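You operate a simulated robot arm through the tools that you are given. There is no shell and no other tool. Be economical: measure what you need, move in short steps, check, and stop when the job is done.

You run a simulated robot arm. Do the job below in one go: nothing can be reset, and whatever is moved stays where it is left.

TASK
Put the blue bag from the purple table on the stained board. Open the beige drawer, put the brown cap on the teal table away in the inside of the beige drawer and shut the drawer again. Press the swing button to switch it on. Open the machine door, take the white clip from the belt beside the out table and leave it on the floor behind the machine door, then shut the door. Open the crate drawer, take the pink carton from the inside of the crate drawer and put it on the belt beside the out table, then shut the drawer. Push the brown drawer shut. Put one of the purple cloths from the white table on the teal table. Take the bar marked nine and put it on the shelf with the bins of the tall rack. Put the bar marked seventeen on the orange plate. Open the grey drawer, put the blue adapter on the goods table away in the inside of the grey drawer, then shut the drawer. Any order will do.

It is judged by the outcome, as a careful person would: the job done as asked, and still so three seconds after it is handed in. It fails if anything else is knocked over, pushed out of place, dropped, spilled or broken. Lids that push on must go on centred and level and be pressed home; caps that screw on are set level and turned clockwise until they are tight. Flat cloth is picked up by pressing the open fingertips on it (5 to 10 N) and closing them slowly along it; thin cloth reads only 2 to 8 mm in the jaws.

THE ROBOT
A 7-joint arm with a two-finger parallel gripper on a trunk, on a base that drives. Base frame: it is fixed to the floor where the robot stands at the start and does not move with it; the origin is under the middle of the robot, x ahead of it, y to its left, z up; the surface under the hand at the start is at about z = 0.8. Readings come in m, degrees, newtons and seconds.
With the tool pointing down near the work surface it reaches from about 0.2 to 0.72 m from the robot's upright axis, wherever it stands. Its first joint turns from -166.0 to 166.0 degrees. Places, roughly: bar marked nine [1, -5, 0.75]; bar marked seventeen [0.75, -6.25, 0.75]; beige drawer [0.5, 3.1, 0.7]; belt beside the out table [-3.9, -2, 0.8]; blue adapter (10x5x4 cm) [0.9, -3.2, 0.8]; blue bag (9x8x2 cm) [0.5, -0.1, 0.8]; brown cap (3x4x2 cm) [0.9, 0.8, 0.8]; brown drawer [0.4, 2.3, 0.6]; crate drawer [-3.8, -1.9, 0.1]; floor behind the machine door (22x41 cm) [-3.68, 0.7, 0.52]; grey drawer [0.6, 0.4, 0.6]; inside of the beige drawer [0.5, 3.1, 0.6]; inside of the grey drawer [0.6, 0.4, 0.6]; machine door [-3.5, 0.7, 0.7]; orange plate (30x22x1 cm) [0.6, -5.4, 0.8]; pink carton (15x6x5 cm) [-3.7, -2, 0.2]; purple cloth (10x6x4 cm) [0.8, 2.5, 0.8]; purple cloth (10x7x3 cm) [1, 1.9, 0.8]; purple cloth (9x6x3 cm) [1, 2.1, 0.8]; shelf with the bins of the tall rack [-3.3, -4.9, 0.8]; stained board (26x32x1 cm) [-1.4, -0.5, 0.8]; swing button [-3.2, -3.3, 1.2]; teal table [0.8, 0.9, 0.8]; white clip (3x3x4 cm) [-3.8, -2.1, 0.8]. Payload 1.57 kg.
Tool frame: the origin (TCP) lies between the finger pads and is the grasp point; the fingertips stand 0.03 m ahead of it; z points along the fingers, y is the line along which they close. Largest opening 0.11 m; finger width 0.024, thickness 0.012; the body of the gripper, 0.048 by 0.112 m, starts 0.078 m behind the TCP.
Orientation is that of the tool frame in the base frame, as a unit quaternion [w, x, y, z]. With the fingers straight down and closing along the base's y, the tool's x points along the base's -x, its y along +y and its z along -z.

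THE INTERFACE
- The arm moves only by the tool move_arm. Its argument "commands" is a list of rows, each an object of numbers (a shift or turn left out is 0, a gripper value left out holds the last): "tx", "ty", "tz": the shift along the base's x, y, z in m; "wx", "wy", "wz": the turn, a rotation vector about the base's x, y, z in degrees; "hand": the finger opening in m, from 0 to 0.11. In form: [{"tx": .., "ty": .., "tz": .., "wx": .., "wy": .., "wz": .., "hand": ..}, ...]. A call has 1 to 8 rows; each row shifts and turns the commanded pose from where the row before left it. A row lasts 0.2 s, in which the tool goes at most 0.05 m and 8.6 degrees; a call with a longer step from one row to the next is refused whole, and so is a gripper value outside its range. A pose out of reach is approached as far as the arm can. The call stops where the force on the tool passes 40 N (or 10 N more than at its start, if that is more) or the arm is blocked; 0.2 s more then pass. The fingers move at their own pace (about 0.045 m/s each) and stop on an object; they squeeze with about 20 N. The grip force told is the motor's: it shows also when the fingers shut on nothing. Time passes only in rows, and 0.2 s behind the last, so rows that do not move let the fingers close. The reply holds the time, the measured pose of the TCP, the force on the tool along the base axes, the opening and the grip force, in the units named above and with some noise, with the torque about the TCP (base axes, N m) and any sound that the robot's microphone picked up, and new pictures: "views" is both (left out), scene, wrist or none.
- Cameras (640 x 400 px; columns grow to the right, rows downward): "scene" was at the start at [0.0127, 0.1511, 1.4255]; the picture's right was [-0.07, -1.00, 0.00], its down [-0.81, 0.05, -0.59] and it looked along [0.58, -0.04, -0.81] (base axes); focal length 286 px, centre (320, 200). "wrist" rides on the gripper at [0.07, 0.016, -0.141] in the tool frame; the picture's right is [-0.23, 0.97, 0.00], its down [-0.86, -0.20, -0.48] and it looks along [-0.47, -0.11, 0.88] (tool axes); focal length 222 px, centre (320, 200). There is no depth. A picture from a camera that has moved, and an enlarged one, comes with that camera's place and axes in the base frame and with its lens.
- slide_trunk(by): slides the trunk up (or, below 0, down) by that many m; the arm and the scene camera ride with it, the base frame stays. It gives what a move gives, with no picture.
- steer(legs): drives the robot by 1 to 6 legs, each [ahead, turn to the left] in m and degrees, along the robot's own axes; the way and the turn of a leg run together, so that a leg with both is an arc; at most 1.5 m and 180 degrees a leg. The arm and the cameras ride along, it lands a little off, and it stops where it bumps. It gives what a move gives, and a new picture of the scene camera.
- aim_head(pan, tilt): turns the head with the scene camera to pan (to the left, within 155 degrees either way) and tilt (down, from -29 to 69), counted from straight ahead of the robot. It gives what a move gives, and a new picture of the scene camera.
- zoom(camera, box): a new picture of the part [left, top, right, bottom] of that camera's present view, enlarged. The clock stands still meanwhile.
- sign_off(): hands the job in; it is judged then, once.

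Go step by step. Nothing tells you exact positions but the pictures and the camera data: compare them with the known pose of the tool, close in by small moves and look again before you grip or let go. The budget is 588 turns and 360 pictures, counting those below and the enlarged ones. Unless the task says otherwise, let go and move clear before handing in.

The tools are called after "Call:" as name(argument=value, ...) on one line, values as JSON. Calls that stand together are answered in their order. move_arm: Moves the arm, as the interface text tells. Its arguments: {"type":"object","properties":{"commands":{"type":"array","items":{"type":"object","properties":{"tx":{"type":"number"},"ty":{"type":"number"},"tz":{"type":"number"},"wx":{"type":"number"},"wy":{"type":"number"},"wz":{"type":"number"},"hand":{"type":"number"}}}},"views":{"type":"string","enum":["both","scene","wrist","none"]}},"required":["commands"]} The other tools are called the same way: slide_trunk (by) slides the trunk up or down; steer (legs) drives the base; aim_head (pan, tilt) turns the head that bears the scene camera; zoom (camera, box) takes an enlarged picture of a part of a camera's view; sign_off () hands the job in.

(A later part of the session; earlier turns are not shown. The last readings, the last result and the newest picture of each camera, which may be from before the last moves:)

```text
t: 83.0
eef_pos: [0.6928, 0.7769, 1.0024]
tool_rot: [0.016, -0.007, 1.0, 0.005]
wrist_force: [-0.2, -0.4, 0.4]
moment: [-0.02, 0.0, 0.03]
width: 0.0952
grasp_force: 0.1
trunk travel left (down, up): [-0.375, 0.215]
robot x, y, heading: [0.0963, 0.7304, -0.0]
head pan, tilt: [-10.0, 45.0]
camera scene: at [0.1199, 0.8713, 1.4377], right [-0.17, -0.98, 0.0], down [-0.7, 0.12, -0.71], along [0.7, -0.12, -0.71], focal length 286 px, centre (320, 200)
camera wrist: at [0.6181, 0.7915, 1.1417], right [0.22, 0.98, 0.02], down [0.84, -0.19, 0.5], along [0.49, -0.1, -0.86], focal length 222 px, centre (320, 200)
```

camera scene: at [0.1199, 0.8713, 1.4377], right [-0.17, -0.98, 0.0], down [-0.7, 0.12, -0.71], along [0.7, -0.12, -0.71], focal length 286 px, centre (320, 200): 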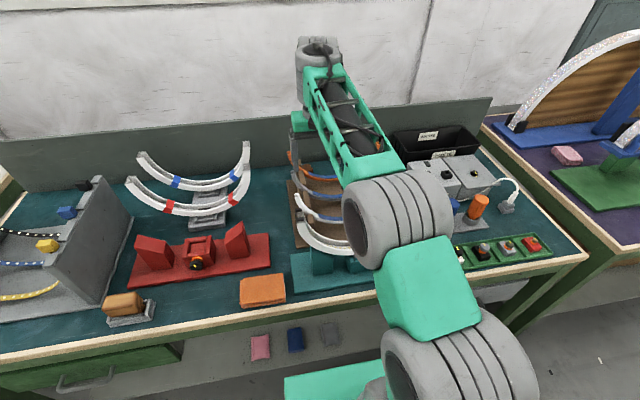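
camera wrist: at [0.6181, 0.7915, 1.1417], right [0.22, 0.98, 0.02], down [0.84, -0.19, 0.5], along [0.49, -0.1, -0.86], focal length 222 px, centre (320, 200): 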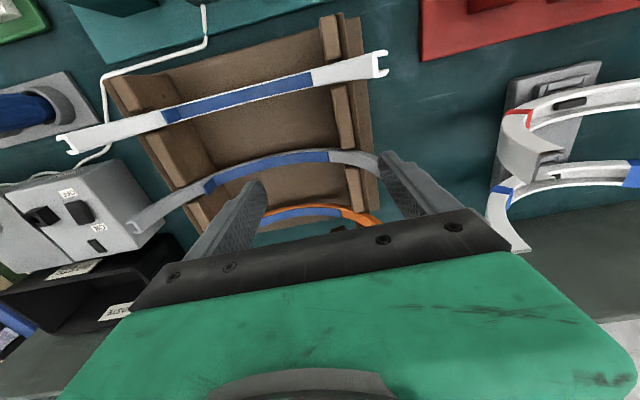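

Call:
move_arm(commands=[{"tx": 0.03}, {"tx": 0.03}, {"tx": 0.03}, {"tx": 0.02}], views="none")

```text
t: 84.0
eef_pos: [0.7959, 0.7779, 1.0031]
tool_rot: [0.016, -0.005, 1.0, 0.004]
wrist_force: [0.2, 0.8, 0.4]
moment: [0.04, -0.02, 0.02]
width: 0.0951
grasp_force: 0.0
out of reach, approached as far as the arm can: row 4
trunk travel left (down, up): [-0.375, 0.215]
robot x, y, heading: [0.0981, 0.7283, -0.1]
head pan, tilt: [-10.0, 45.0]
```

Call:
move_arm(commands=[{"tx": -0.03}], views="none")

Call:
slide_trunk(by=0.12)

Call:
move_arm(commands=[{"tz": -0.04}, {"tz": -0.04}, {"tz": -0.04}, {"tx": 0.03}, {"tx": 0.03}, {"tx": 0.03}, {"tx": 0.03}], views="both")

```text
t: 84.4
eef_pos: [0.7681, 0.7782, 1.0017]
tool_rot: [0.015, -0.006, 1.0, 0.004]
wrist_force: [-0.6, -1.3, -1.6]
moment: [0.03, -0.03, 0.0]
width: 0.095
grasp_force: 0.1
trunk travel left (down, up): [-0.375, 0.215]
robot x, y, heading: [0.0969, 0.7283, 0.1]
head pan, tilt: [-10.0, 45.0]
```

```text
t: 85.9
eef_pos: [0.7679, 0.7788, 1.1223]
tool_rot: [0.015, -0.006, 1.0, 0.004]
wrist_force: [-0.9, 0.7, -0.6]
moment: [-0.01, -0.01, -0.01]
width: 0.095
grasp_force: 0.1
trunk travel left (down, up): [-0.495, 0.095]
robot x, y, heading: [0.0994, 0.7283, 0.0]
head pan, tilt: [-10.0, 45.0]
```

```text
t: 87.5
eef_pos: [0.8369, 0.7747, 1.0027]
tool_rot: [0.015, -0.006, 1.0, 0.005]
wrist_force: [0.6, 0.4, 0.3]
moment: [0.02, 0.01, 0.02]
width: 0.0949
grasp_force: 0.0
out of reach, approached as far as the arm can: row 6, 7
trunk travel left (down, up): [-0.495, 0.095]
robot x, y, heading: [0.0967, 0.7339, -0.3]
head pan, tilt: [-10.0, 45.0]
camera scene: at [0.1201, 0.8712, 1.5578], right [-0.17, -0.98, 0.0], down [-0.7, 0.12, -0.71], along [0.7, -0.12, -0.71], focal length 286 px, centre (320, 200)
camera wrist: at [0.7628, 0.7899, 1.1398], right [0.22, 0.98, 0.01], down [0.84, -0.19, 0.5], along [0.49, -0.1, -0.86], focal length 222 px, centre (320, 200)
```

scene: 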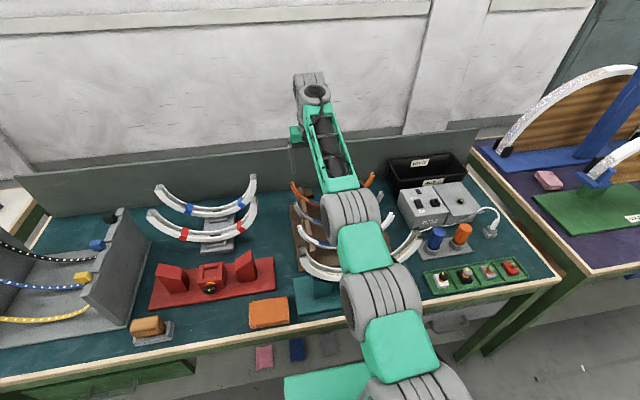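
wrist: 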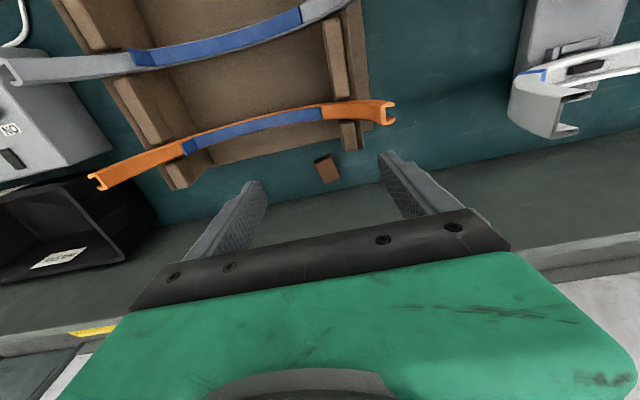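

The arm reaches 0.74 m here and the cap is at (0.900, 0.776). I'll nudge the base 3 cm forward and tilt the tool 15° forward.

Call:
steer(legs=[[0.03, 0]])

Call:
move_arm(commands=[{"wy": -7, "tx": -0.02}, {"wy": -8, "tx": 0.0}, {"tz": -0.05}, {"tz": -0.03}, {"tx": 0.03}, {"tx": 0.025}], views="both")

```text
t: 88.3
eef_pos: [0.8679, 0.7757, 1.0016]
tool_rot: [0.015, -0.007, 1.0, 0.005]
wrist_force: [0.4, 0.4, -0.5]
moment: [-0.01, 0.02, 0.0]
width: 0.0949
grasp_force: 0.0
trunk travel left (down, up): [-0.495, 0.095]
robot x, y, heading: [0.1333, 0.7276, -0.1]
head pan, tilt: [-10.0, 45.0]
camera scene: at [0.1513, 0.8714, 1.5577], right [-0.17, -0.98, 0.0], down [-0.7, 0.12, -0.71], along [0.7, -0.12, -0.71], focal length 286 px, centre (320, 200)
```

scene: 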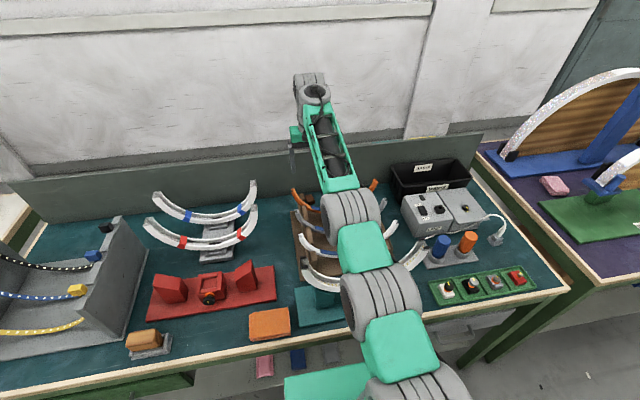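

```text
t: 89.7
eef_pos: [0.9047, 0.7878, 0.9443]
tool_rot: [0.107, -0.006, 0.994, 0.008]
wrist_force: [0.8, -0.5, -0.3]
moment: [0.01, -0.01, 0.02]
width: 0.0953
grasp_force: 0.0
out of reach, approached as far as the arm can: row 1, 4, 5, 6
trunk travel left (down, up): [-0.495, 0.095]
robot x, y, heading: [0.1303, 0.7315, -0.1]
head pan, tilt: [-10.0, 45.0]
camera scene: at [0.1508, 0.872, 1.5577], right [-0.17, -0.98, 0.0], down [-0.7, 0.12, -0.71], along [0.7, -0.12, -0.71], focal length 286 px, centre (320, 200)
camera wrist: at [0.8075, 0.8006, 1.0668], right [0.21, 0.98, 0.06], down [0.74, -0.2, 0.65], along [0.64, -0.09, -0.76], focal length 222 px, centre (320, 200)
```

scene: 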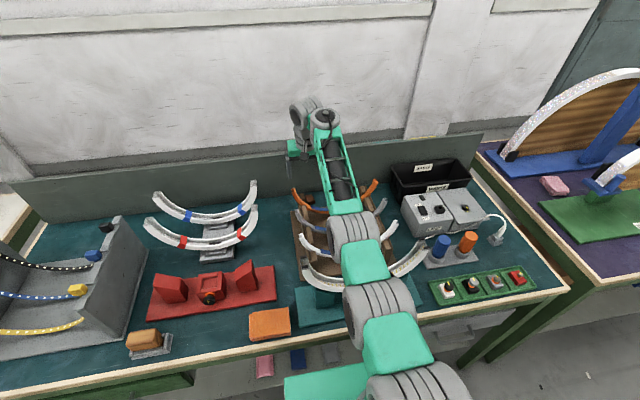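
wrist: 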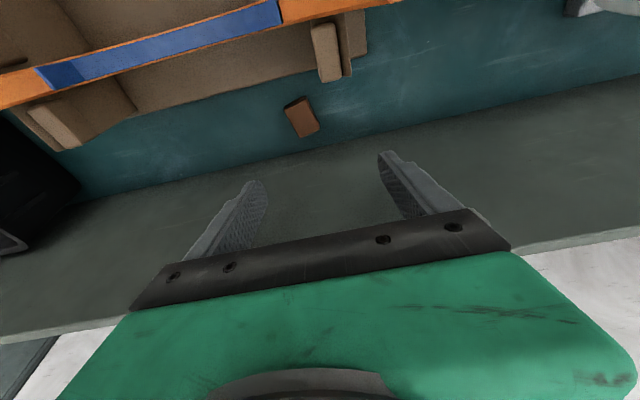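

Call:
move_arm(commands=[{"ty": -0.013, "hand": 0.07}, {"tz": -0.03}, {"tz": -0.02}], views="wrist")

```text
t: 90.5
eef_pos: [0.906, 0.7755, 0.8924]
tool_rot: [0.11, -0.005, 0.994, -0.013]
wrist_force: [-0.5, -0.2, 0.1]
moment: [-0.02, 0.06, 0.0]
width: 0.0696
grasp_force: 0.1
out of reach, approached as far as the arm can: row 1
trunk travel left (down, up): [-0.495, 0.095]
robot x, y, heading: [0.1294, 0.7328, -0.1]
head pan, tilt: [-10.0, 45.0]
camera wrist: at [0.8059, 0.7945, 1.0129], right [0.22, 0.98, 0.02], down [0.73, -0.18, 0.66], along [0.65, -0.13, -0.75], focal length 222 px, centre (320, 200)
```

wrist: 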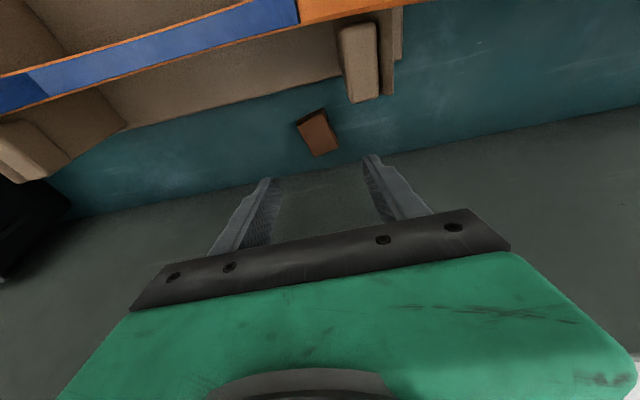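

Call:
move_arm(commands=[{"tz": -0.03, "tx": -0.004}, {"tz": -0.015}, {"tz": -0.01}, {"tz": 0}], views="wrist")

```text
t: 91.5
eef_pos: [0.9108, 0.7755, 0.8373]
tool_rot: [0.11, -0.004, 0.994, -0.014]
wrist_force: [-0.3, -0.9, 0.1]
moment: [0.0, -0.02, 0.01]
width: 0.0697
grasp_force: 0.1
out of reach, approached as far as the arm can: row 1, 2
trunk travel left (down, up): [-0.495, 0.095]
robot x, y, heading: [0.1322, 0.7284, -0.2]
head pan, tilt: [-10.0, 45.0]
camera wrist: at [0.8124, 0.7941, 0.9587], right [0.22, 0.98, 0.02], down [0.73, -0.18, 0.66], along [0.65, -0.13, -0.75], focal length 222 px, centre (320, 200)
```

wrist: 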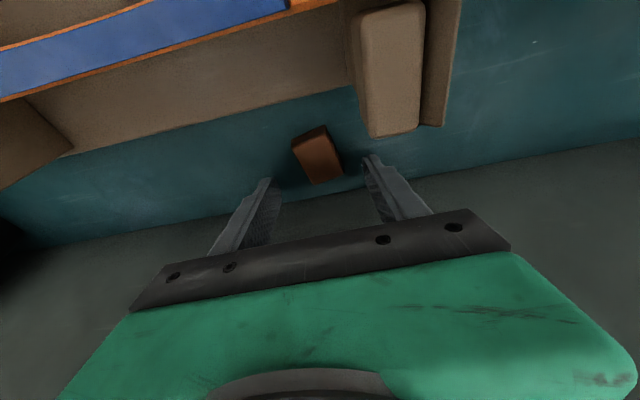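

Call:
move_arm(commands=[{"tx": -0.008}, {"tz": -0.004}, {"tz": 0}], views="wrist")

```text
t: 92.3
eef_pos: [0.911, 0.7751, 0.8343]
tool_rot: [0.11, -0.004, 0.994, -0.014]
wrist_force: [0.4, 0.2, 0.3]
moment: [-0.04, 0.01, -0.01]
width: 0.0701
grasp_force: 0.1
out of reach, approached as far as the arm can: row 1
trunk travel left (down, up): [-0.495, 0.095]
robot x, y, heading: [0.1309, 0.7302, -0.1]
head pan, tilt: [-10.0, 45.0]
camera wrist: at [0.8126, 0.7956, 0.9555], right [0.22, 0.98, 0.02], down [0.73, -0.18, 0.66], along [0.65, -0.13, -0.75], focal length 222 px, centre (320, 200)
```

wrist: 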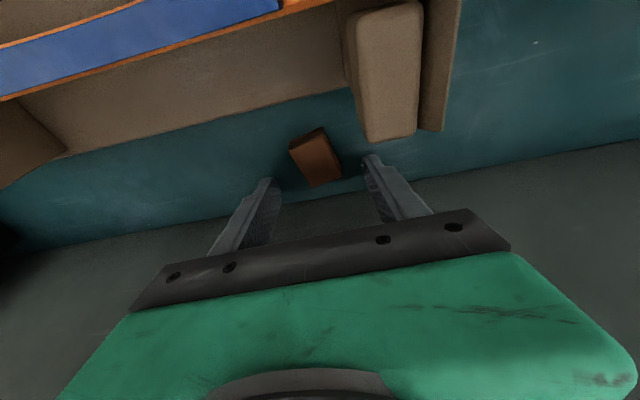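

The arm won't fold further here, so I'll raise it, back the base 1 cm and go down again.

Call:
move_arm(commands=[{"tz": 0.03}, {"tz": 0.02}], views="none")

Call:
steer(legs=[[-0.012, 0]])

Call:
move_arm(commands=[{"tz": 0.0}], views="wrist")

```text
t: 92.9
eef_pos: [0.908, 0.7782, 0.8851]
tool_rot: [0.111, -0.005, 0.994, -0.013]
wrist_force: [-0.2, 0.6, -0.2]
moment: [0.01, -0.01, 0.02]
width: 0.07
grasp_force: 0.0
trunk travel left (down, up): [-0.495, 0.095]
robot x, y, heading: [0.1298, 0.7319, 0.0]
head pan, tilt: [-10.0, 45.0]
```

```text
t: 93.7
eef_pos: [0.8966, 0.7774, 0.8854]
tool_rot: [0.112, -0.004, 0.994, -0.013]
wrist_force: [1.0, 0.8, -0.1]
moment: [0.0, -0.01, 0.01]
width: 0.0702
grasp_force: 0.1
trunk travel left (down, up): [-0.495, 0.095]
robot x, y, heading: [0.1205, 0.7304, -0.1]
head pan, tilt: [-10.0, 45.0]
camera scene: at [0.1387, 0.8714, 1.5578], right [-0.17, -0.98, 0.0], down [-0.7, 0.12, -0.71], along [0.7, -0.12, -0.71], focal length 286 px, centre (320, 200)
```

scene: 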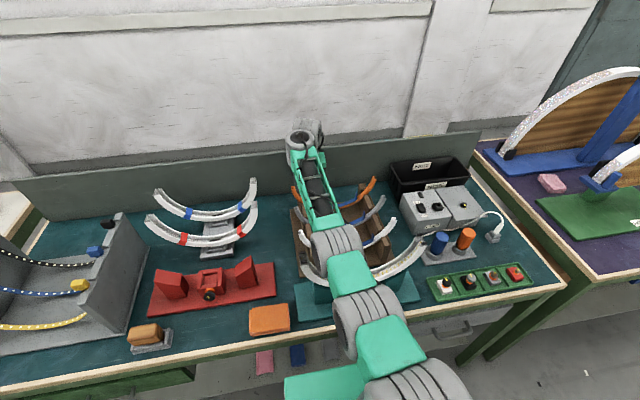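

```text
t: 94.1
eef_pos: [0.8961, 0.7776, 0.8856]
tool_rot: [0.111, -0.005, 0.994, -0.014]
wrist_force: [0.1, 0.4, 0.3]
moment: [-0.03, -0.02, -0.04]
width: 0.07
grasp_force: 0.1
trunk travel left (down, up): [-0.495, 0.095]
robot x, y, heading: [0.1158, 0.7287, -0.0]
head pan, tilt: [-10.0, 45.0]
camera wrist: at [0.7977, 0.7969, 1.0064], right [0.22, 0.98, 0.02], down [0.73, -0.18, 0.66], along [0.65, -0.13, -0.75], focal length 222 px, centre (320, 200)
```

wrist: 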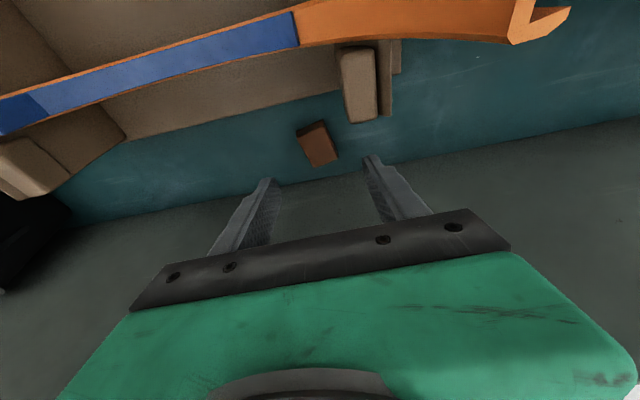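

Call:
move_arm(commands=[{"tz": -0.03}, {"tz": -0.02}, {"tz": -0.003}], views="both")

```text
t: 94.9
eef_pos: [0.8994, 0.7774, 0.8331]
tool_rot: [0.11, -0.004, 0.994, -0.015]
wrist_force: [-0.5, 0.6, 0.5]
moment: [0.01, -0.02, -0.02]
width: 0.0702
grasp_force: 0.1
trunk travel left (down, up): [-0.495, 0.095]
robot x, y, heading: [0.119, 0.7303, -0.1]
head pan, tilt: [-10.0, 45.0]
camera scene: at [0.1389, 0.8714, 1.5578], right [-0.17, -0.98, 0.0], down [-0.7, 0.12, -0.71], along [0.7, -0.12, -0.71], focal length 286 px, centre (320, 200)
camera wrist: at [0.8004, 0.7966, 0.9544], right [0.22, 0.98, 0.02], down [0.73, -0.18, 0.66], along [0.65, -0.13, -0.75], focal length 222 px, centre (320, 200)
```

scene: 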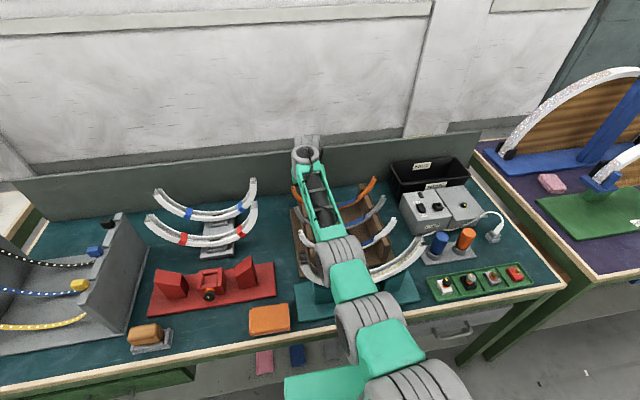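
wrist: 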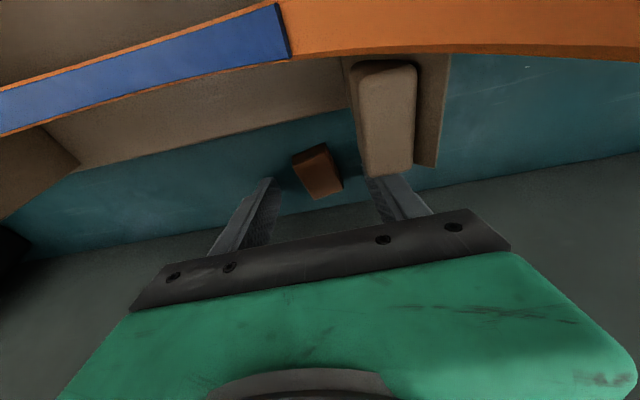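

Fingers straddle the cap. Closing.

Call:
move_arm(commands=[{"tz": -0.002, "hand": 0.05}, {"hand": 0.03}, {"hand": 0.02}, {"hand": 0.01}, {"hand": 0.0}, {"hand": 0.0}], views="wrist")

```text
t: 96.3
eef_pos: [0.8993, 0.7783, 0.8333]
tool_rot: [0.112, -0.004, 0.994, -0.014]
wrist_force: [1.8, 6.2, 13.3]
moment: [0.39, -0.06, -0.01]
width: 0.0269
grasp_force: 20.1
trunk travel left (down, up): [-0.495, 0.095]
robot x, y, heading: [0.1235, 0.7263, 0.1]
head pan, tilt: [-10.0, 45.0]
camera wrist: at [0.7999, 0.7976, 0.9534], right [0.22, 0.98, 0.02], down [0.73, -0.18, 0.66], along [0.65, -0.13, -0.75], focal length 222 px, centre (320, 200)
```

wrist: 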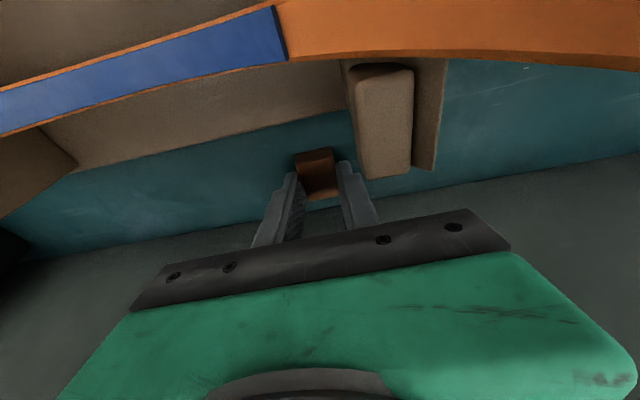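

Gripped (27 mm). Lifting straight up.

Call:
move_arm(commands=[{"tz": 0.02}, {"tz": 0.04}, {"tz": 0.04}, {"tz": 0.04}, {"tz": 0.04}, {"tx": -0.03}, {"tx": -0.04}], views="both")

```text
t: 97.9
eef_pos: [0.8322, 0.7794, 1.011]
tool_rot: [0.109, -0.004, 0.994, -0.014]
wrist_force: [-0.7, 0.2, -0.5]
moment: [0.0, 0.0, 0.0]
width: 0.0268
grasp_force: 19.8
out of reach, approached as far as the arm can: row 7
trunk travel left (down, up): [-0.495, 0.095]
robot x, y, heading: [0.1161, 0.7294, -0.1]
head pan, tilt: [-10.0, 45.0]
camera scene: at [0.1394, 0.8717, 1.5577], right [-0.17, -0.98, 0.0], down [-0.7, 0.12, -0.71], along [0.7, -0.12, -0.71], focal length 286 px, centre (320, 200)
camera wrist: at [0.7325, 0.7987, 1.1316], right [0.22, 0.98, 0.02], down [0.73, -0.18, 0.66], along [0.65, -0.13, -0.75], focal length 222 px, centre (320, 200)
```

scene: 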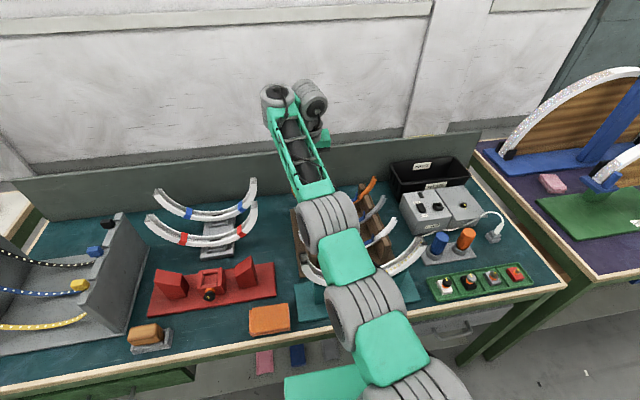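
wrist: 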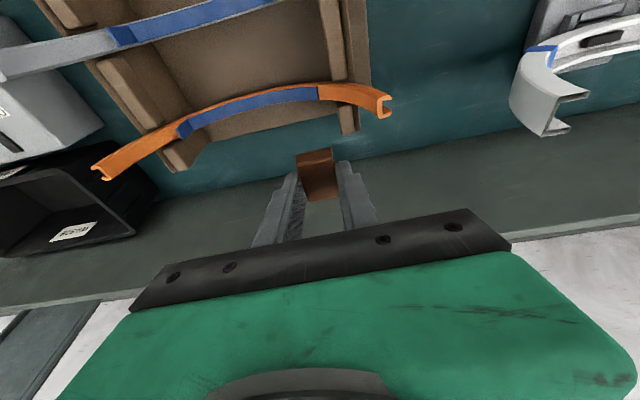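

Cap in hand. I'll raise, back out, turn to face +y and look along the aisle.

Call:
move_arm(commands=[{"tz": 0.04}, {"tz": 0.04}], views="none")

Call:
steer(legs=[[-0.55, 0]])

Call:
move_arm(commands=[{"wy": 7, "tx": -0.035}, {"wy": 5.5, "tx": -0.035}, {"tx": -0.04}, {"tx": -0.04}, {"tx": -0.04}, {"tx": -0.04}], views="none")

Call:
aim_head(pan=0, tilt=25)

Call:
steer(legs=[[0, 90]])

```text
t: 98.5
eef_pos: [0.8287, 0.779, 1.0925]
tool_rot: [0.11, -0.005, 0.994, -0.013]
wrist_force: [-0.4, 0.3, -0.6]
moment: [0.01, 0.02, -0.04]
width: 0.0267
grasp_force: 20.3
trunk travel left (down, up): [-0.495, 0.095]
robot x, y, heading: [0.1167, 0.7309, 0.1]
head pan, tilt: [-10.0, 45.0]
```

```text
t: 101.7
eef_pos: [0.2695, 0.7695, 1.0928]
tool_rot: [0.112, 0.007, 0.994, -0.014]
wrist_force: [-0.3, -0.1, 0.0]
moment: [0.02, 0.01, -0.01]
width: 0.0266
grasp_force: 20.1
trunk travel left (down, up): [-0.495, 0.095]
robot x, y, heading: [-0.4416, 0.7323, -1.4]
head pan, tilt: [-10.0, 45.0]
camera scene: at [-0.419, 0.8767, 1.5578], right [-0.19, -0.98, 0.0], down [-0.69, 0.14, -0.71], along [0.69, -0.14, -0.71], focal length 286 px, centre (320, 200)
```

scene: 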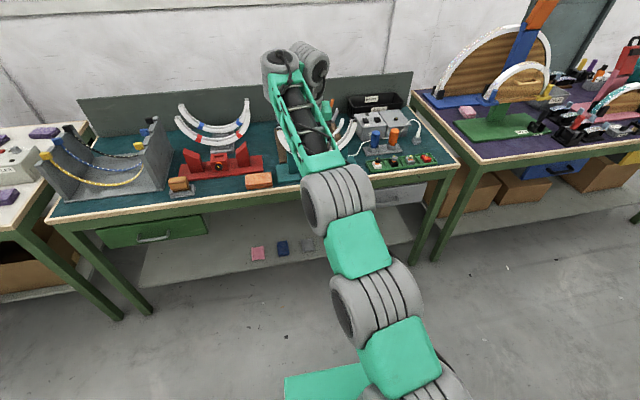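

```text
t: 103.1
eef_pos: [0.0373, 0.7704, 1.0915]
tool_rot: [0.002, 0.006, 1.0, -0.015]
wrist_force: [-0.6, -0.3, -0.1]
moment: [0.0, 0.0, 0.01]
width: 0.0269
grasp_force: 20.2
trunk travel left (down, up): [-0.495, 0.095]
robot x, y, heading: [-0.4403, 0.7363, -1.3]
head pan, tilt: [-10.0, 45.0]
```

```text
t: 103.9
eef_pos: [0.0385, 0.7702, 1.091]
tool_rot: [0.002, 0.005, 1.0, -0.016]
wrist_force: [-0.2, -0.1, -0.3]
moment: [0.0, -0.01, 0.04]
width: 0.0269
grasp_force: 20.4
trunk travel left (down, up): [-0.495, 0.095]
robot x, y, heading: [-0.4388, 0.7363, -1.3]
head pan, tilt: [0.0, 25.0]
camera scene: at [-0.4065, 0.8905, 1.5883], right [-0.02, -1.0, 0.0], down [-0.42, 0.01, -0.91], along [0.91, -0.02, -0.42], focal length 286 px, centre (320, 200)
```

scene: 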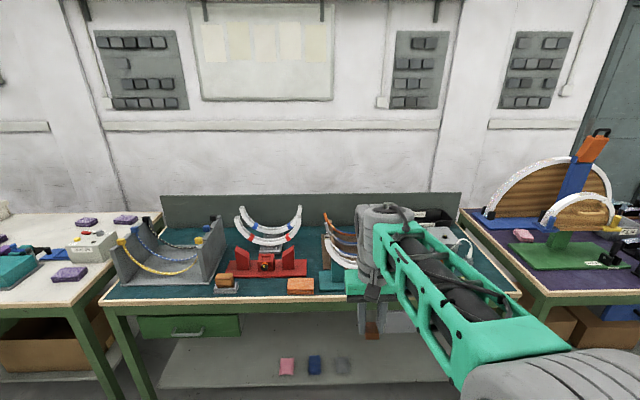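

```text
t: 108.1
eef_pos: [-0.4716, 1.2163, 1.0929]
tool_rot: [0.012, -0.7, 0.714, -0.01]
wrist_force: [-1.0, 0.2, -0.4]
moment: [-0.01, 0.03, 0.01]
width: 0.027
grasp_force: 20.4
trunk travel left (down, up): [-0.495, 0.095]
robot x, y, heading: [-0.4419, 0.7353, 87.9]
head pan, tilt: [0.0, 25.0]
camera scene: at [-0.5956, 0.7736, 1.5884], right [1.0, -0.03, 0.0], down [-0.01, -0.42, -0.91], along [0.03, 0.91, -0.42], focal length 286 px, centre (320, 200)
```

scene: 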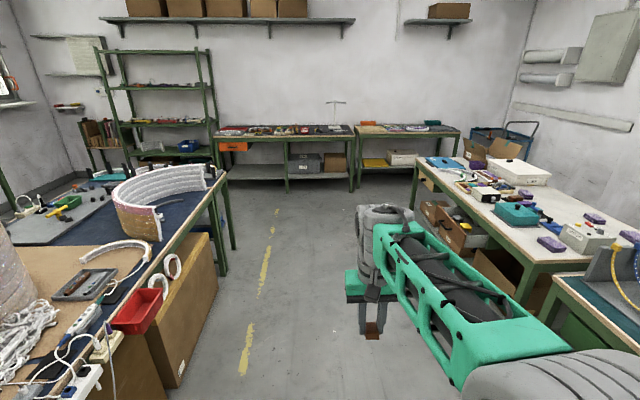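

The aisle is clear. The brown and beige drawers should be in the white table's front; I'll drive there.

Call:
steer(legs=[[1.5, 2], [0.5, 0], [0, -90]])

Call:
aim_head(pan=0, tilt=45)

```text
t: 122.0
eef_pos: [0.108, 2.8027, 1.0916]
tool_rot: [0.002, -0.003, 1.0, -0.016]
wrist_force: [0.1, 0.1, 0.1]
moment: [-0.02, 0.0, -0.02]
width: 0.0272
grasp_force: 20.3
trunk travel left (down, up): [-0.495, 0.095]
robot x, y, heading: [-0.375, 2.7592, -0.4]
head pan, tilt: [0.0, 25.0]
camera scene: at [-0.339, 2.9151, 1.5884], right [0.0, -1.0, 0.0], down [-0.42, 0.0, -0.91], along [0.91, 0.0, -0.42], focal length 286 px, centre (320, 200)
```

scene: 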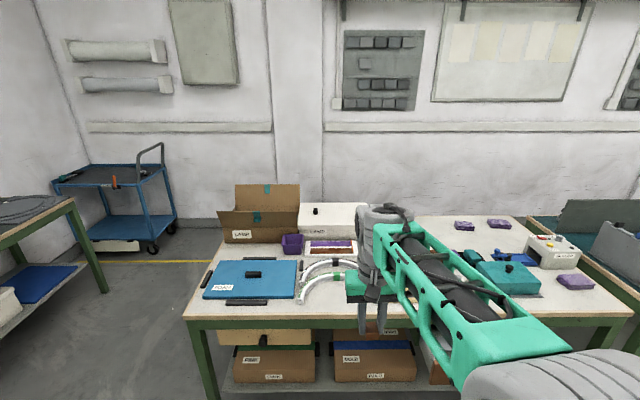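

```text
t: 122.8
eef_pos: [0.1076, 2.8021, 1.0907]
tool_rot: [0.002, -0.004, 1.0, -0.015]
wrist_force: [0.4, -0.3, 0.4]
moment: [-0.01, 0.0, 0.0]
width: 0.0268
grasp_force: 20.3
trunk travel left (down, up): [-0.495, 0.095]
robot x, y, heading: [-0.3686, 2.7583, -0.0]
head pan, tilt: [0.0, 45.0]
camera scene: at [-0.3498, 2.9152, 1.5578], right [0.0, -1.0, 0.0], down [-0.71, 0.0, -0.71], along [0.71, 0.0, -0.71], focal length 286 px, centre (320, 200)
```

scene: 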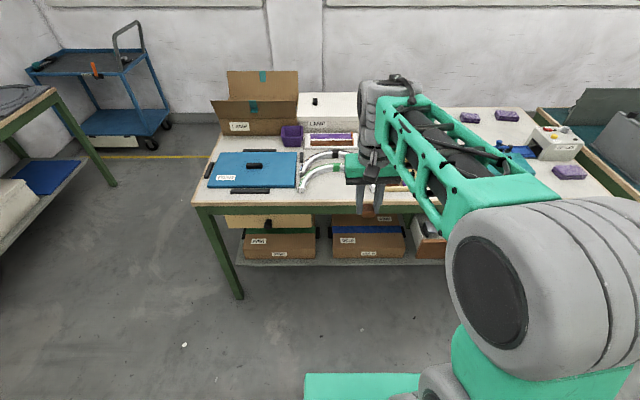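

I'll lower the trunk to see the drawer fronts under the table edge.

Call:
slide_trunk(by=-0.4)

Call:
aim_head(pan=5, tilt=25)

```text
t: 126.7
eef_pos: [0.1087, 2.8028, 0.6915]
tool_rot: [0.002, -0.004, 1.0, -0.015]
wrist_force: [-0.3, -0.4, -0.8]
moment: [0.02, -0.02, 0.0]
width: 0.0268
grasp_force: 19.3
trunk travel left (down, up): [-0.095, 0.495]
robot x, y, heading: [-0.3747, 2.7585, -0.3]
head pan, tilt: [0.0, 45.0]
```

```text
t: 127.5
eef_pos: [0.1071, 2.8012, 0.6909]
tool_rot: [0.002, -0.003, 1.0, -0.016]
wrist_force: [0.5, -0.4, -1.2]
moment: [0.03, 0.0, 0.0]
width: 0.0269
grasp_force: 20.1
trunk travel left (down, up): [-0.095, 0.495]
robot x, y, heading: [-0.3737, 2.7625, -0.1]
head pan, tilt: [5.0, 25.0]
camera scene: at [-0.3393, 2.9231, 1.1883], right [0.08, -1.0, 0.0], down [-0.42, -0.04, -0.91], along [0.9, 0.08, -0.42], focal length 286 px, centre (320, 200)
```

scene: 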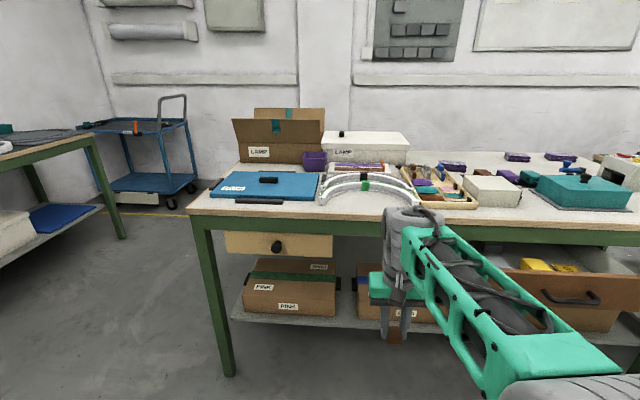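

Call:
zoom(camera="scene", box=[190, 130, 510, 290])

```text
2.00 times, centred on (350, 210) of scene
camera zoom: at [-0.3393, 2.9231, 1.1883], right [0.08, -1.0, 0.0], down [-0.42, -0.04, -0.91], along [0.9, 0.08, -0.42], focal length 573 px, centre (260, 180)
```

zoom: 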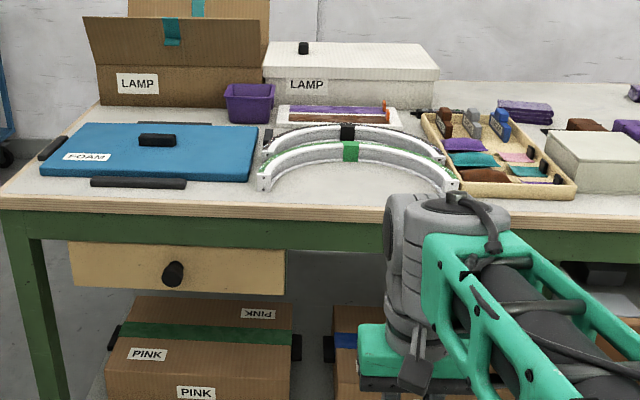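

There is free table inside the white arch at about (0.44, 2.84). I'll set the cap down there while I open the drawer.

Call:
slide_trunk(by=0.2)

Call:
move_arm(commands=[{"tz": 0.04}, {"tz": 0.04}, {"tz": 0.04, "ty": 0.02}, {"ty": 0.02}], views="none")

Call:
steer(legs=[[0.32, 0]])

Call:
move_arm(commands=[{"tz": 0}], views="wrist")

```text
t: 129.7
eef_pos: [0.1078, 2.8023, 0.8914]
tool_rot: [0.001, -0.004, 1.0, -0.015]
wrist_force: [-0.1, 0.1, -0.4]
moment: [-0.01, -0.01, 0.03]
width: 0.0268
grasp_force: 19.4
trunk travel left (down, up): [-0.295, 0.295]
robot x, y, heading: [-0.3731, 2.7604, -0.2]
head pan, tilt: [5.0, 25.0]
```

```text
t: 130.7
eef_pos: [0.1204, 2.8345, 1.004]
tool_rot: [0.0, -0.004, 1.0, 0.0]
wrist_force: [-0.2, -0.2, -0.1]
moment: [0.01, -0.01, -0.02]
width: 0.0267
grasp_force: 19.7
out of reach, approached as far as the arm can: row 3, 4
trunk travel left (down, up): [-0.295, 0.295]
robot x, y, heading: [-0.3745, 2.7573, -0.5]
head pan, tilt: [5.0, 25.0]
```

```text
t: 132.8
eef_pos: [0.4412, 2.8339, 1.0043]
tool_rot: [0.001, -0.004, 1.0, 0.0]
wrist_force: [0.0, 0.4, 0.3]
moment: [0.03, 0.01, 0.0]
width: 0.0269
grasp_force: 20.0
trunk travel left (down, up): [-0.295, 0.295]
robot x, y, heading: [-0.0525, 2.7569, -0.5]
head pan, tilt: [5.0, 25.0]
camera scene: at [-0.0183, 2.922, 1.3884], right [0.08, -1.0, 0.0], down [-0.42, -0.04, -0.91], along [0.9, 0.08, -0.42], focal length 286 px, centre (320, 200)
```

scene: 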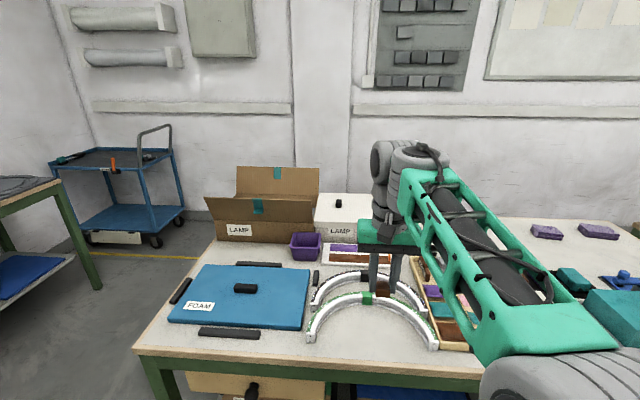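

```text
t: 133.2
eef_pos: [0.442, 2.8333, 1.0033]
tool_rot: [0.0, -0.004, 1.0, -0.001]
wrist_force: [-0.2, -0.8, 0.0]
moment: [0.03, -0.04, -0.03]
width: 0.027
grasp_force: 19.9
trunk travel left (down, up): [-0.295, 0.295]
robot x, y, heading: [-0.0491, 2.7614, -0.3]
head pan, tilt: [5.0, 25.0]
camera wrist: at [0.3718, 2.8494, 1.1446], right [0.22, 0.98, 0.0], down [0.86, -0.19, 0.48], along [0.47, -0.11, -0.88], focal length 222 px, centre (320, 200)
```

wrist: 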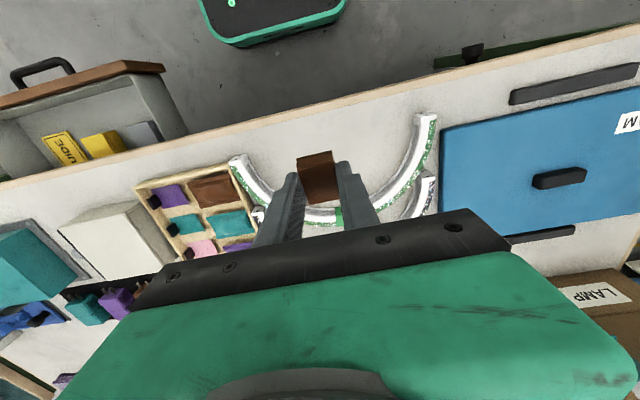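

Call:
move_arm(commands=[{"tz": -0.04}, {"tz": -0.04}, {"tz": -0.04}, {"tz": -0.035}], views="none")

Call:
move_arm(commands=[{"tz": -0.006}, {"tz": 0}], views="wrist")

```text
t: 134.2
eef_pos: [0.4403, 2.8357, 0.8526]
tool_rot: [0.001, -0.003, 1.0, -0.001]
wrist_force: [-0.2, -0.2, 0.4]
moment: [0.02, 0.02, 0.01]
width: 0.027
grasp_force: 19.6
trunk travel left (down, up): [-0.295, 0.295]
robot x, y, heading: [-0.0508, 2.755, -0.1]
head pan, tilt: [5.0, 25.0]
```

```text
t: 134.8
eef_pos: [0.4398, 2.8359, 0.846]
tool_rot: [0.0, -0.004, 1.0, -0.001]
wrist_force: [-0.1, 0.2, -0.1]
moment: [0.0, -0.01, 0.01]
width: 0.0268
grasp_force: 20.2
trunk travel left (down, up): [-0.295, 0.295]
robot x, y, heading: [-0.0535, 2.7585, -0.2]
head pan, tilt: [5.0, 25.0]
camera wrist: at [0.3702, 2.8516, 0.9854], right [0.22, 0.98, 0.0], down [0.86, -0.19, 0.48], along [0.47, -0.11, -0.88], focal length 222 px, centre (320, 200)
```

wrist: 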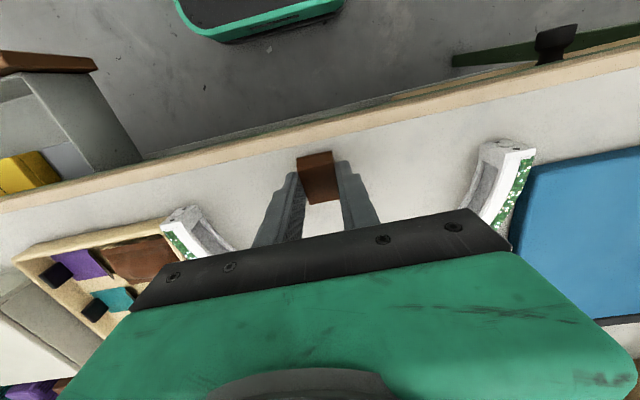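

Call:
move_arm(commands=[{"tx": 0.015}, {"tz": -0.006}, {"tz": -0.003}, {"tz": 0}], views="none")

Call:
move_arm(commands=[{"tz": -0.002}, {"tz": 0}], views="none")

```text
t: 135.8
eef_pos: [0.4557, 2.8326, 0.8348]
tool_rot: [0.001, -0.005, 1.0, 0.0]
wrist_force: [0.4, -0.4, 6.0]
moment: [-0.02, -0.09, -0.02]
width: 0.0268
grasp_force: 20.6
trunk travel left (down, up): [-0.295, 0.295]
robot x, y, heading: [-0.0514, 2.7562, -0.1]
head pan, tilt: [5.0, 25.0]
```

```text
t: 136.4
eef_pos: [0.4562, 2.8344, 0.8329]
tool_rot: [0.002, -0.004, 1.0, -0.001]
wrist_force: [1.0, -1.0, 16.1]
moment: [0.0, -0.32, -0.01]
width: 0.0269
grasp_force: 19.7
trunk travel left (down, up): [-0.295, 0.295]
robot x, y, heading: [-0.0541, 2.7582, -0.4]
head pan, tilt: [5.0, 25.0]
```

Touching. I'll open, rise, and check.

Call:
move_arm(commands=[{"tz": 0.001, "hand": 0.035}, {"hand": 0.05}, {"hand": 0.06}, {"tz": 0.04}, {"tz": 0.05}, {"tz": 0.05}, {"tz": 0.03}], views="wrist")

```text
t: 138.0
eef_pos: [0.4588, 2.8337, 1.005]
tool_rot: [-0.001, -0.003, 1.0, 0.0]
wrist_force: [-0.2, 0.6, -0.6]
moment: [-0.02, 0.03, -0.03]
width: 0.0599
grasp_force: 0.1
trunk travel left (down, up): [-0.295, 0.295]
robot x, y, heading: [-0.048, 2.7604, -0.2]
head pan, tilt: [5.0, 25.0]
camera wrist: at [0.3897, 2.8501, 1.1461], right [0.22, 0.98, 0.0], down [0.86, -0.19, 0.48], along [0.47, -0.11, -0.88], focal length 222 px, centre (320, 200)
```

wrist: 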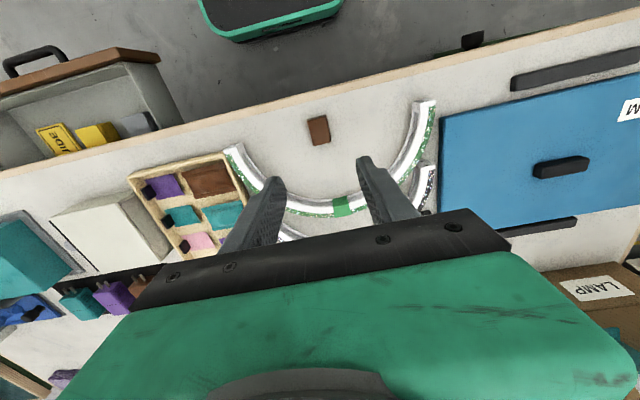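

The cap rests on the table. Now I'll move in front of the beige drawer and turn the tool to point forward at its knob.

Call:
steer(legs=[[-0.3, 0], [0, 90], [0.37, 0], [0, -90]])

Call:
move_arm(commands=[{"wy": -8.5}, {"wy": -8.5}, {"wy": -8.5}, {"wy": -8.5}, {"wy": -8.5}, {"wy": -8.5}, {"wy": -8.5}, {"wy": -8.5}], views="none")

Call:
move_arm(commands=[{"wy": -8.5}, {"wy": -8.5}, {"wy": -5}], views="both")

```text
t: 149.6
eef_pos: [0.1691, 3.186, 1.0049]
tool_rot: [0.0, 0.006, 1.0, -0.001]
wrist_force: [0.7, 0.4, 0.5]
moment: [-0.03, -0.01, 0.02]
width: 0.0599
grasp_force: 0.1
trunk travel left (down, up): [-0.295, 0.295]
robot x, y, heading: [-0.3446, 3.1188, -1.6]
head pan, tilt: [5.0, 25.0]
camera scene: at [-0.3067, 3.2843, 1.3884], right [0.06, -1.0, 0.0], down [-0.42, -0.03, -0.91], along [0.9, 0.06, -0.42], focal length 286 px, centre (320, 200)
```

scene: 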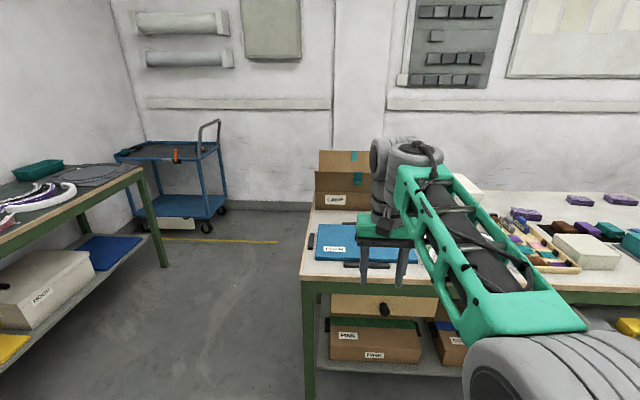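

```text
t: 151.4
eef_pos: [0.1781, 3.1687, 1.1843]
tool_rot: [0.48, -0.07, 0.871, 0.079]
wrist_force: [0.1, 0.9, -0.6]
moment: [-0.02, 0.03, 0.02]
width: 0.0598
grasp_force: 0.1
out of reach, approached as far as the arm can: row 4, 5, 6, 7, 8
trunk travel left (down, up): [-0.295, 0.295]
robot x, y, heading: [-0.3437, 3.1206, -1.2]
head pan, tilt: [5.0, 25.0]
stopped in row 8: the arm was blocked; the commanded pose is now the measured one
```

```text
t: 152.2
eef_pos: [0.2724, 3.1266, 1.1455]
tool_rot: [0.543, -0.058, 0.831, 0.11]
wrist_force: [-0.1, 0.8, 0.2]
moment: [-0.01, -0.01, -0.02]
width: 0.0602
grasp_force: 0.1
out of reach, approached as far as the arm can: row 1, 2
trunk travel left (down, up): [-0.295, 0.295]
robot x, y, heading: [-0.3437, 3.1228, -1.5]
head pan, tilt: [5.0, 25.0]
stopped in row 3: the arm was blocked; the commanded pose is now the measured one
camera scene: at [-0.2971, 3.2805, 1.3868], right [0.06, -1.0, 0.0], down [-0.43, -0.02, -0.9], along [0.9, 0.06, -0.43], focal length 286 px, centre (320, 200)
camera wrist: at [0.1143, 3.1075, 1.1365], right [-0.12, 0.94, 0.32], down [-0.04, -0.33, 0.94], along [0.99, 0.1, 0.07], focal length 222 px, centre (320, 200)
```

scene: 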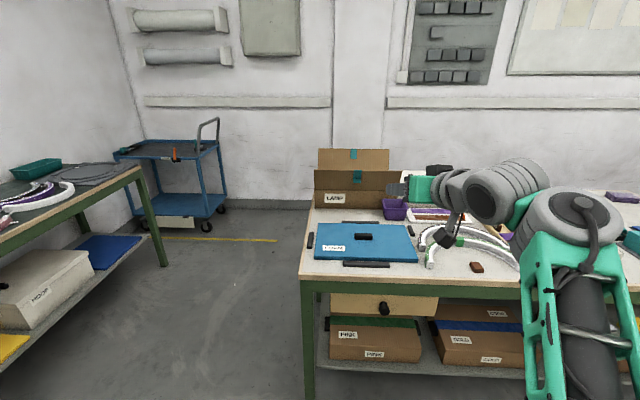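
wrist: 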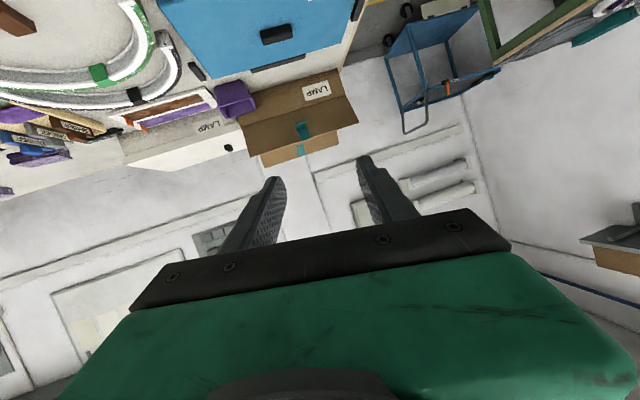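

The arm can't reach a full horizontal here, but a 35–45° slope will do for gripping the knob. I'll lower the hand and straighten it.

Call:
move_arm(commands=[{"tz": -0.04, "tx": -0.02, "wz": -3, "wx": -1.2, "wy": 2.5}, {"tz": -0.04, "tx": -0.02, "wz": -3, "wx": -1.2, "wy": 2.5}, {"tz": -0.04, "wz": -3, "wx": -1.2, "wy": 2.5}, {"tz": -0.04, "wz": -3, "wx": -1.2, "wy": 2.5}, {"tz": -0.04, "wz": -3.5, "wx": -1.2, "wy": 2.5}], views="both")

```text
t: 152.7
eef_pos: [0.2811, 3.0882, 0.9592]
tool_rot: [0.416, 0.017, 0.904, 0.099]
wrist_force: [-0.9, -0.1, -0.5]
moment: [0.02, -0.02, 0.01]
width: 0.06
grasp_force: 0.1
trunk travel left (down, up): [-0.295, 0.295]
robot x, y, heading: [-0.3412, 3.1193, -1.7]
head pan, tilt: [5.0, 25.0]
stopped in row 2: the arm was blocked; the commanded pose is now the measured one
camera scene: at [-0.2968, 3.2845, 1.3868], right [0.06, -1.0, 0.0], down [-0.43, -0.03, -0.9], along [0.9, 0.06, -0.43], focal length 286 px, centre (320, 200)
camera wrist: at [0.1278, 3.0879, 0.9998], right [0.1, 0.93, 0.36], down [0.21, -0.37, 0.91], along [0.97, -0.01, -0.23], focal length 222 px, centre (320, 200)
```

scene: 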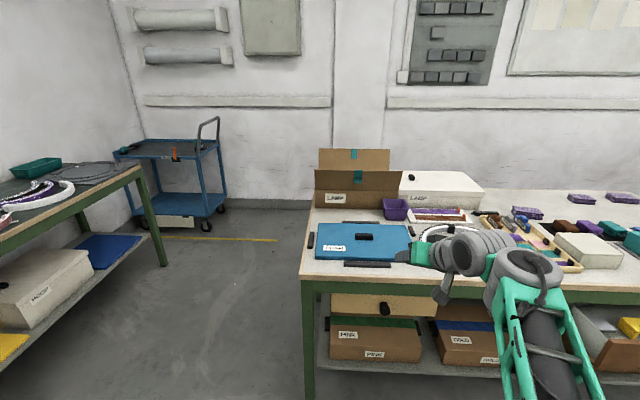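
wrist: 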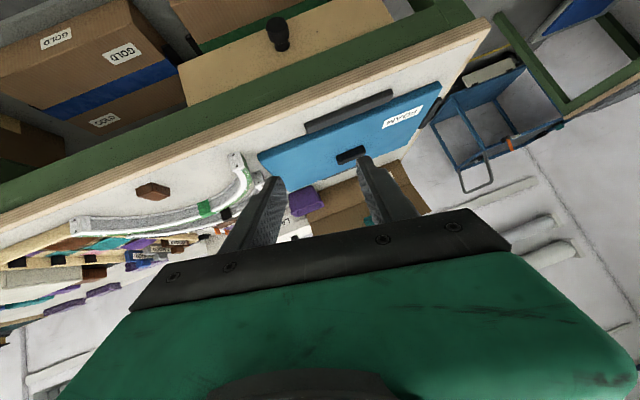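

Call:
move_arm(commands=[{"wz": -4, "wx": -3}, {"wz": -4, "wx": -3, "tz": -0.02}, {"wz": -4, "wx": -3, "tz": -0.02}, {"tz": -0.02, "ty": 0.02}, {"ty": 0.02}], views="wrist")

```text
t: 153.9
eef_pos: [0.2726, 3.1279, 0.9145]
tool_rot: [0.433, 0.075, 0.898, -0.017]
wrist_force: [-0.2, 0.4, -0.5]
moment: [0.04, 0.01, -0.01]
width: 0.0599
grasp_force: 0.2
trunk travel left (down, up): [-0.295, 0.295]
robot x, y, heading: [-0.3436, 3.124, -1.4]
head pan, tilt: [5.0, 25.0]
camera wrist: at [0.1242, 3.1651, 0.9478], right [0.28, 0.94, 0.21], down [0.12, -0.25, 0.96], along [0.95, -0.25, -0.19], focal length 222 px, centre (320, 200)
```

wrist: 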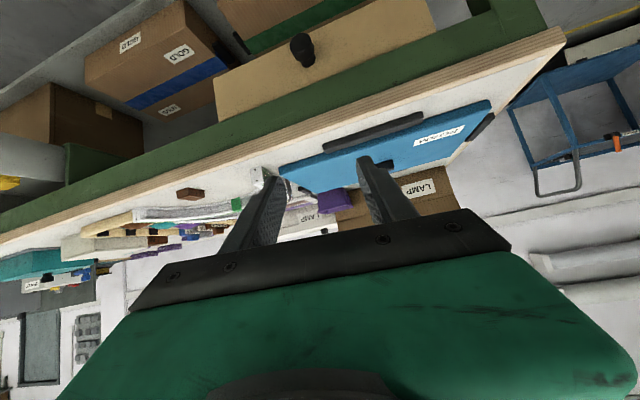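

Two views place the knob at about (0.377, 3.118, 0.692). I'll lower the trunk and approach along the tool axis.

Call:
move_arm(commands=[{"wz": 4}, {"wz": 4, "tx": -0.01, "ty": -0.01}, {"tz": 0}], views="none")

Call:
slide_trunk(by=-0.17)

Call:
move_arm(commands=[{"tz": 0}], views="both")

```text
t: 154.7
eef_pos: [0.2639, 3.1149, 0.9129]
tool_rot: [0.432, 0.011, 0.901, 0.013]
wrist_force: [0.1, 1.2, -0.4]
moment: [0.0, 0.0, 0.01]
width: 0.0602
grasp_force: 0.1
trunk travel left (down, up): [-0.295, 0.295]
robot x, y, heading: [-0.3416, 3.1225, -1.2]
head pan, tilt: [5.0, 25.0]
```

```text
t: 156.6
eef_pos: [0.2631, 3.1165, 0.7431]
tool_rot: [0.432, 0.011, 0.902, 0.013]
wrist_force: [0.3, -0.1, 0.1]
moment: [0.0, -0.01, 0.02]
width: 0.06
grasp_force: 0.2
trunk travel left (down, up): [-0.125, 0.465]
robot x, y, heading: [-0.3394, 3.1216, -1.2]
head pan, tilt: [5.0, 25.0]
```

```text
t: 157.0
eef_pos: [0.2641, 3.1161, 0.743]
tool_rot: [0.433, 0.011, 0.901, 0.014]
wrist_force: [-0.7, 1.2, -0.1]
moment: [-0.02, -0.03, -0.01]
width: 0.0602
grasp_force: 0.0
trunk travel left (down, up): [-0.125, 0.465]
robot x, y, heading: [-0.3421, 3.1239, -1.1]
head pan, tilt: [5.0, 25.0]
camera scene: at [-0.3065, 3.2842, 1.2184], right [0.06, -1.0, 0.0], down [-0.42, -0.03, -0.91], along [0.9, 0.06, -0.42], focal length 286 px, centre (320, 200)
camera wrist: at [0.1098, 3.1328, 0.7765], right [0.15, 0.97, 0.21], down [0.16, -0.23, 0.96], along [0.98, -0.11, -0.19], focal length 222 px, centre (320, 200)
```

scene: 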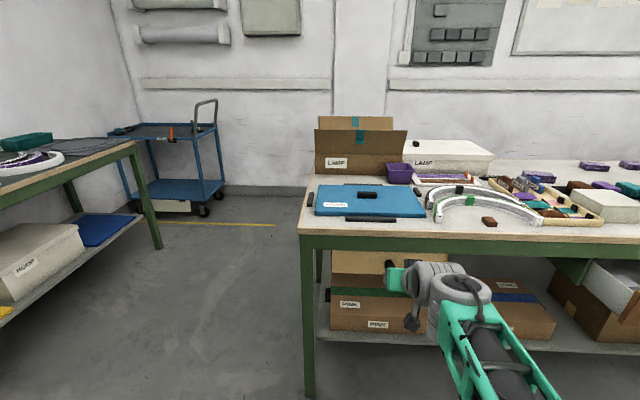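
wrist: 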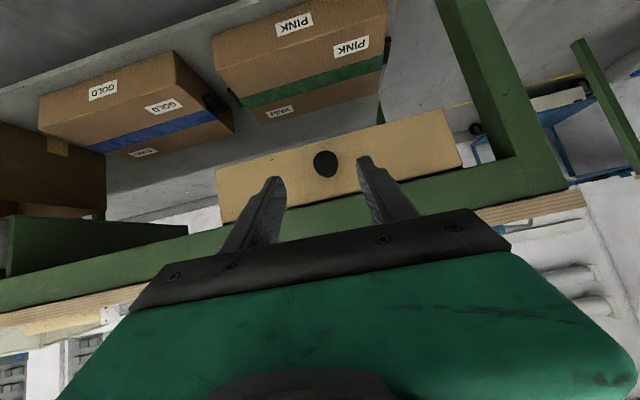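

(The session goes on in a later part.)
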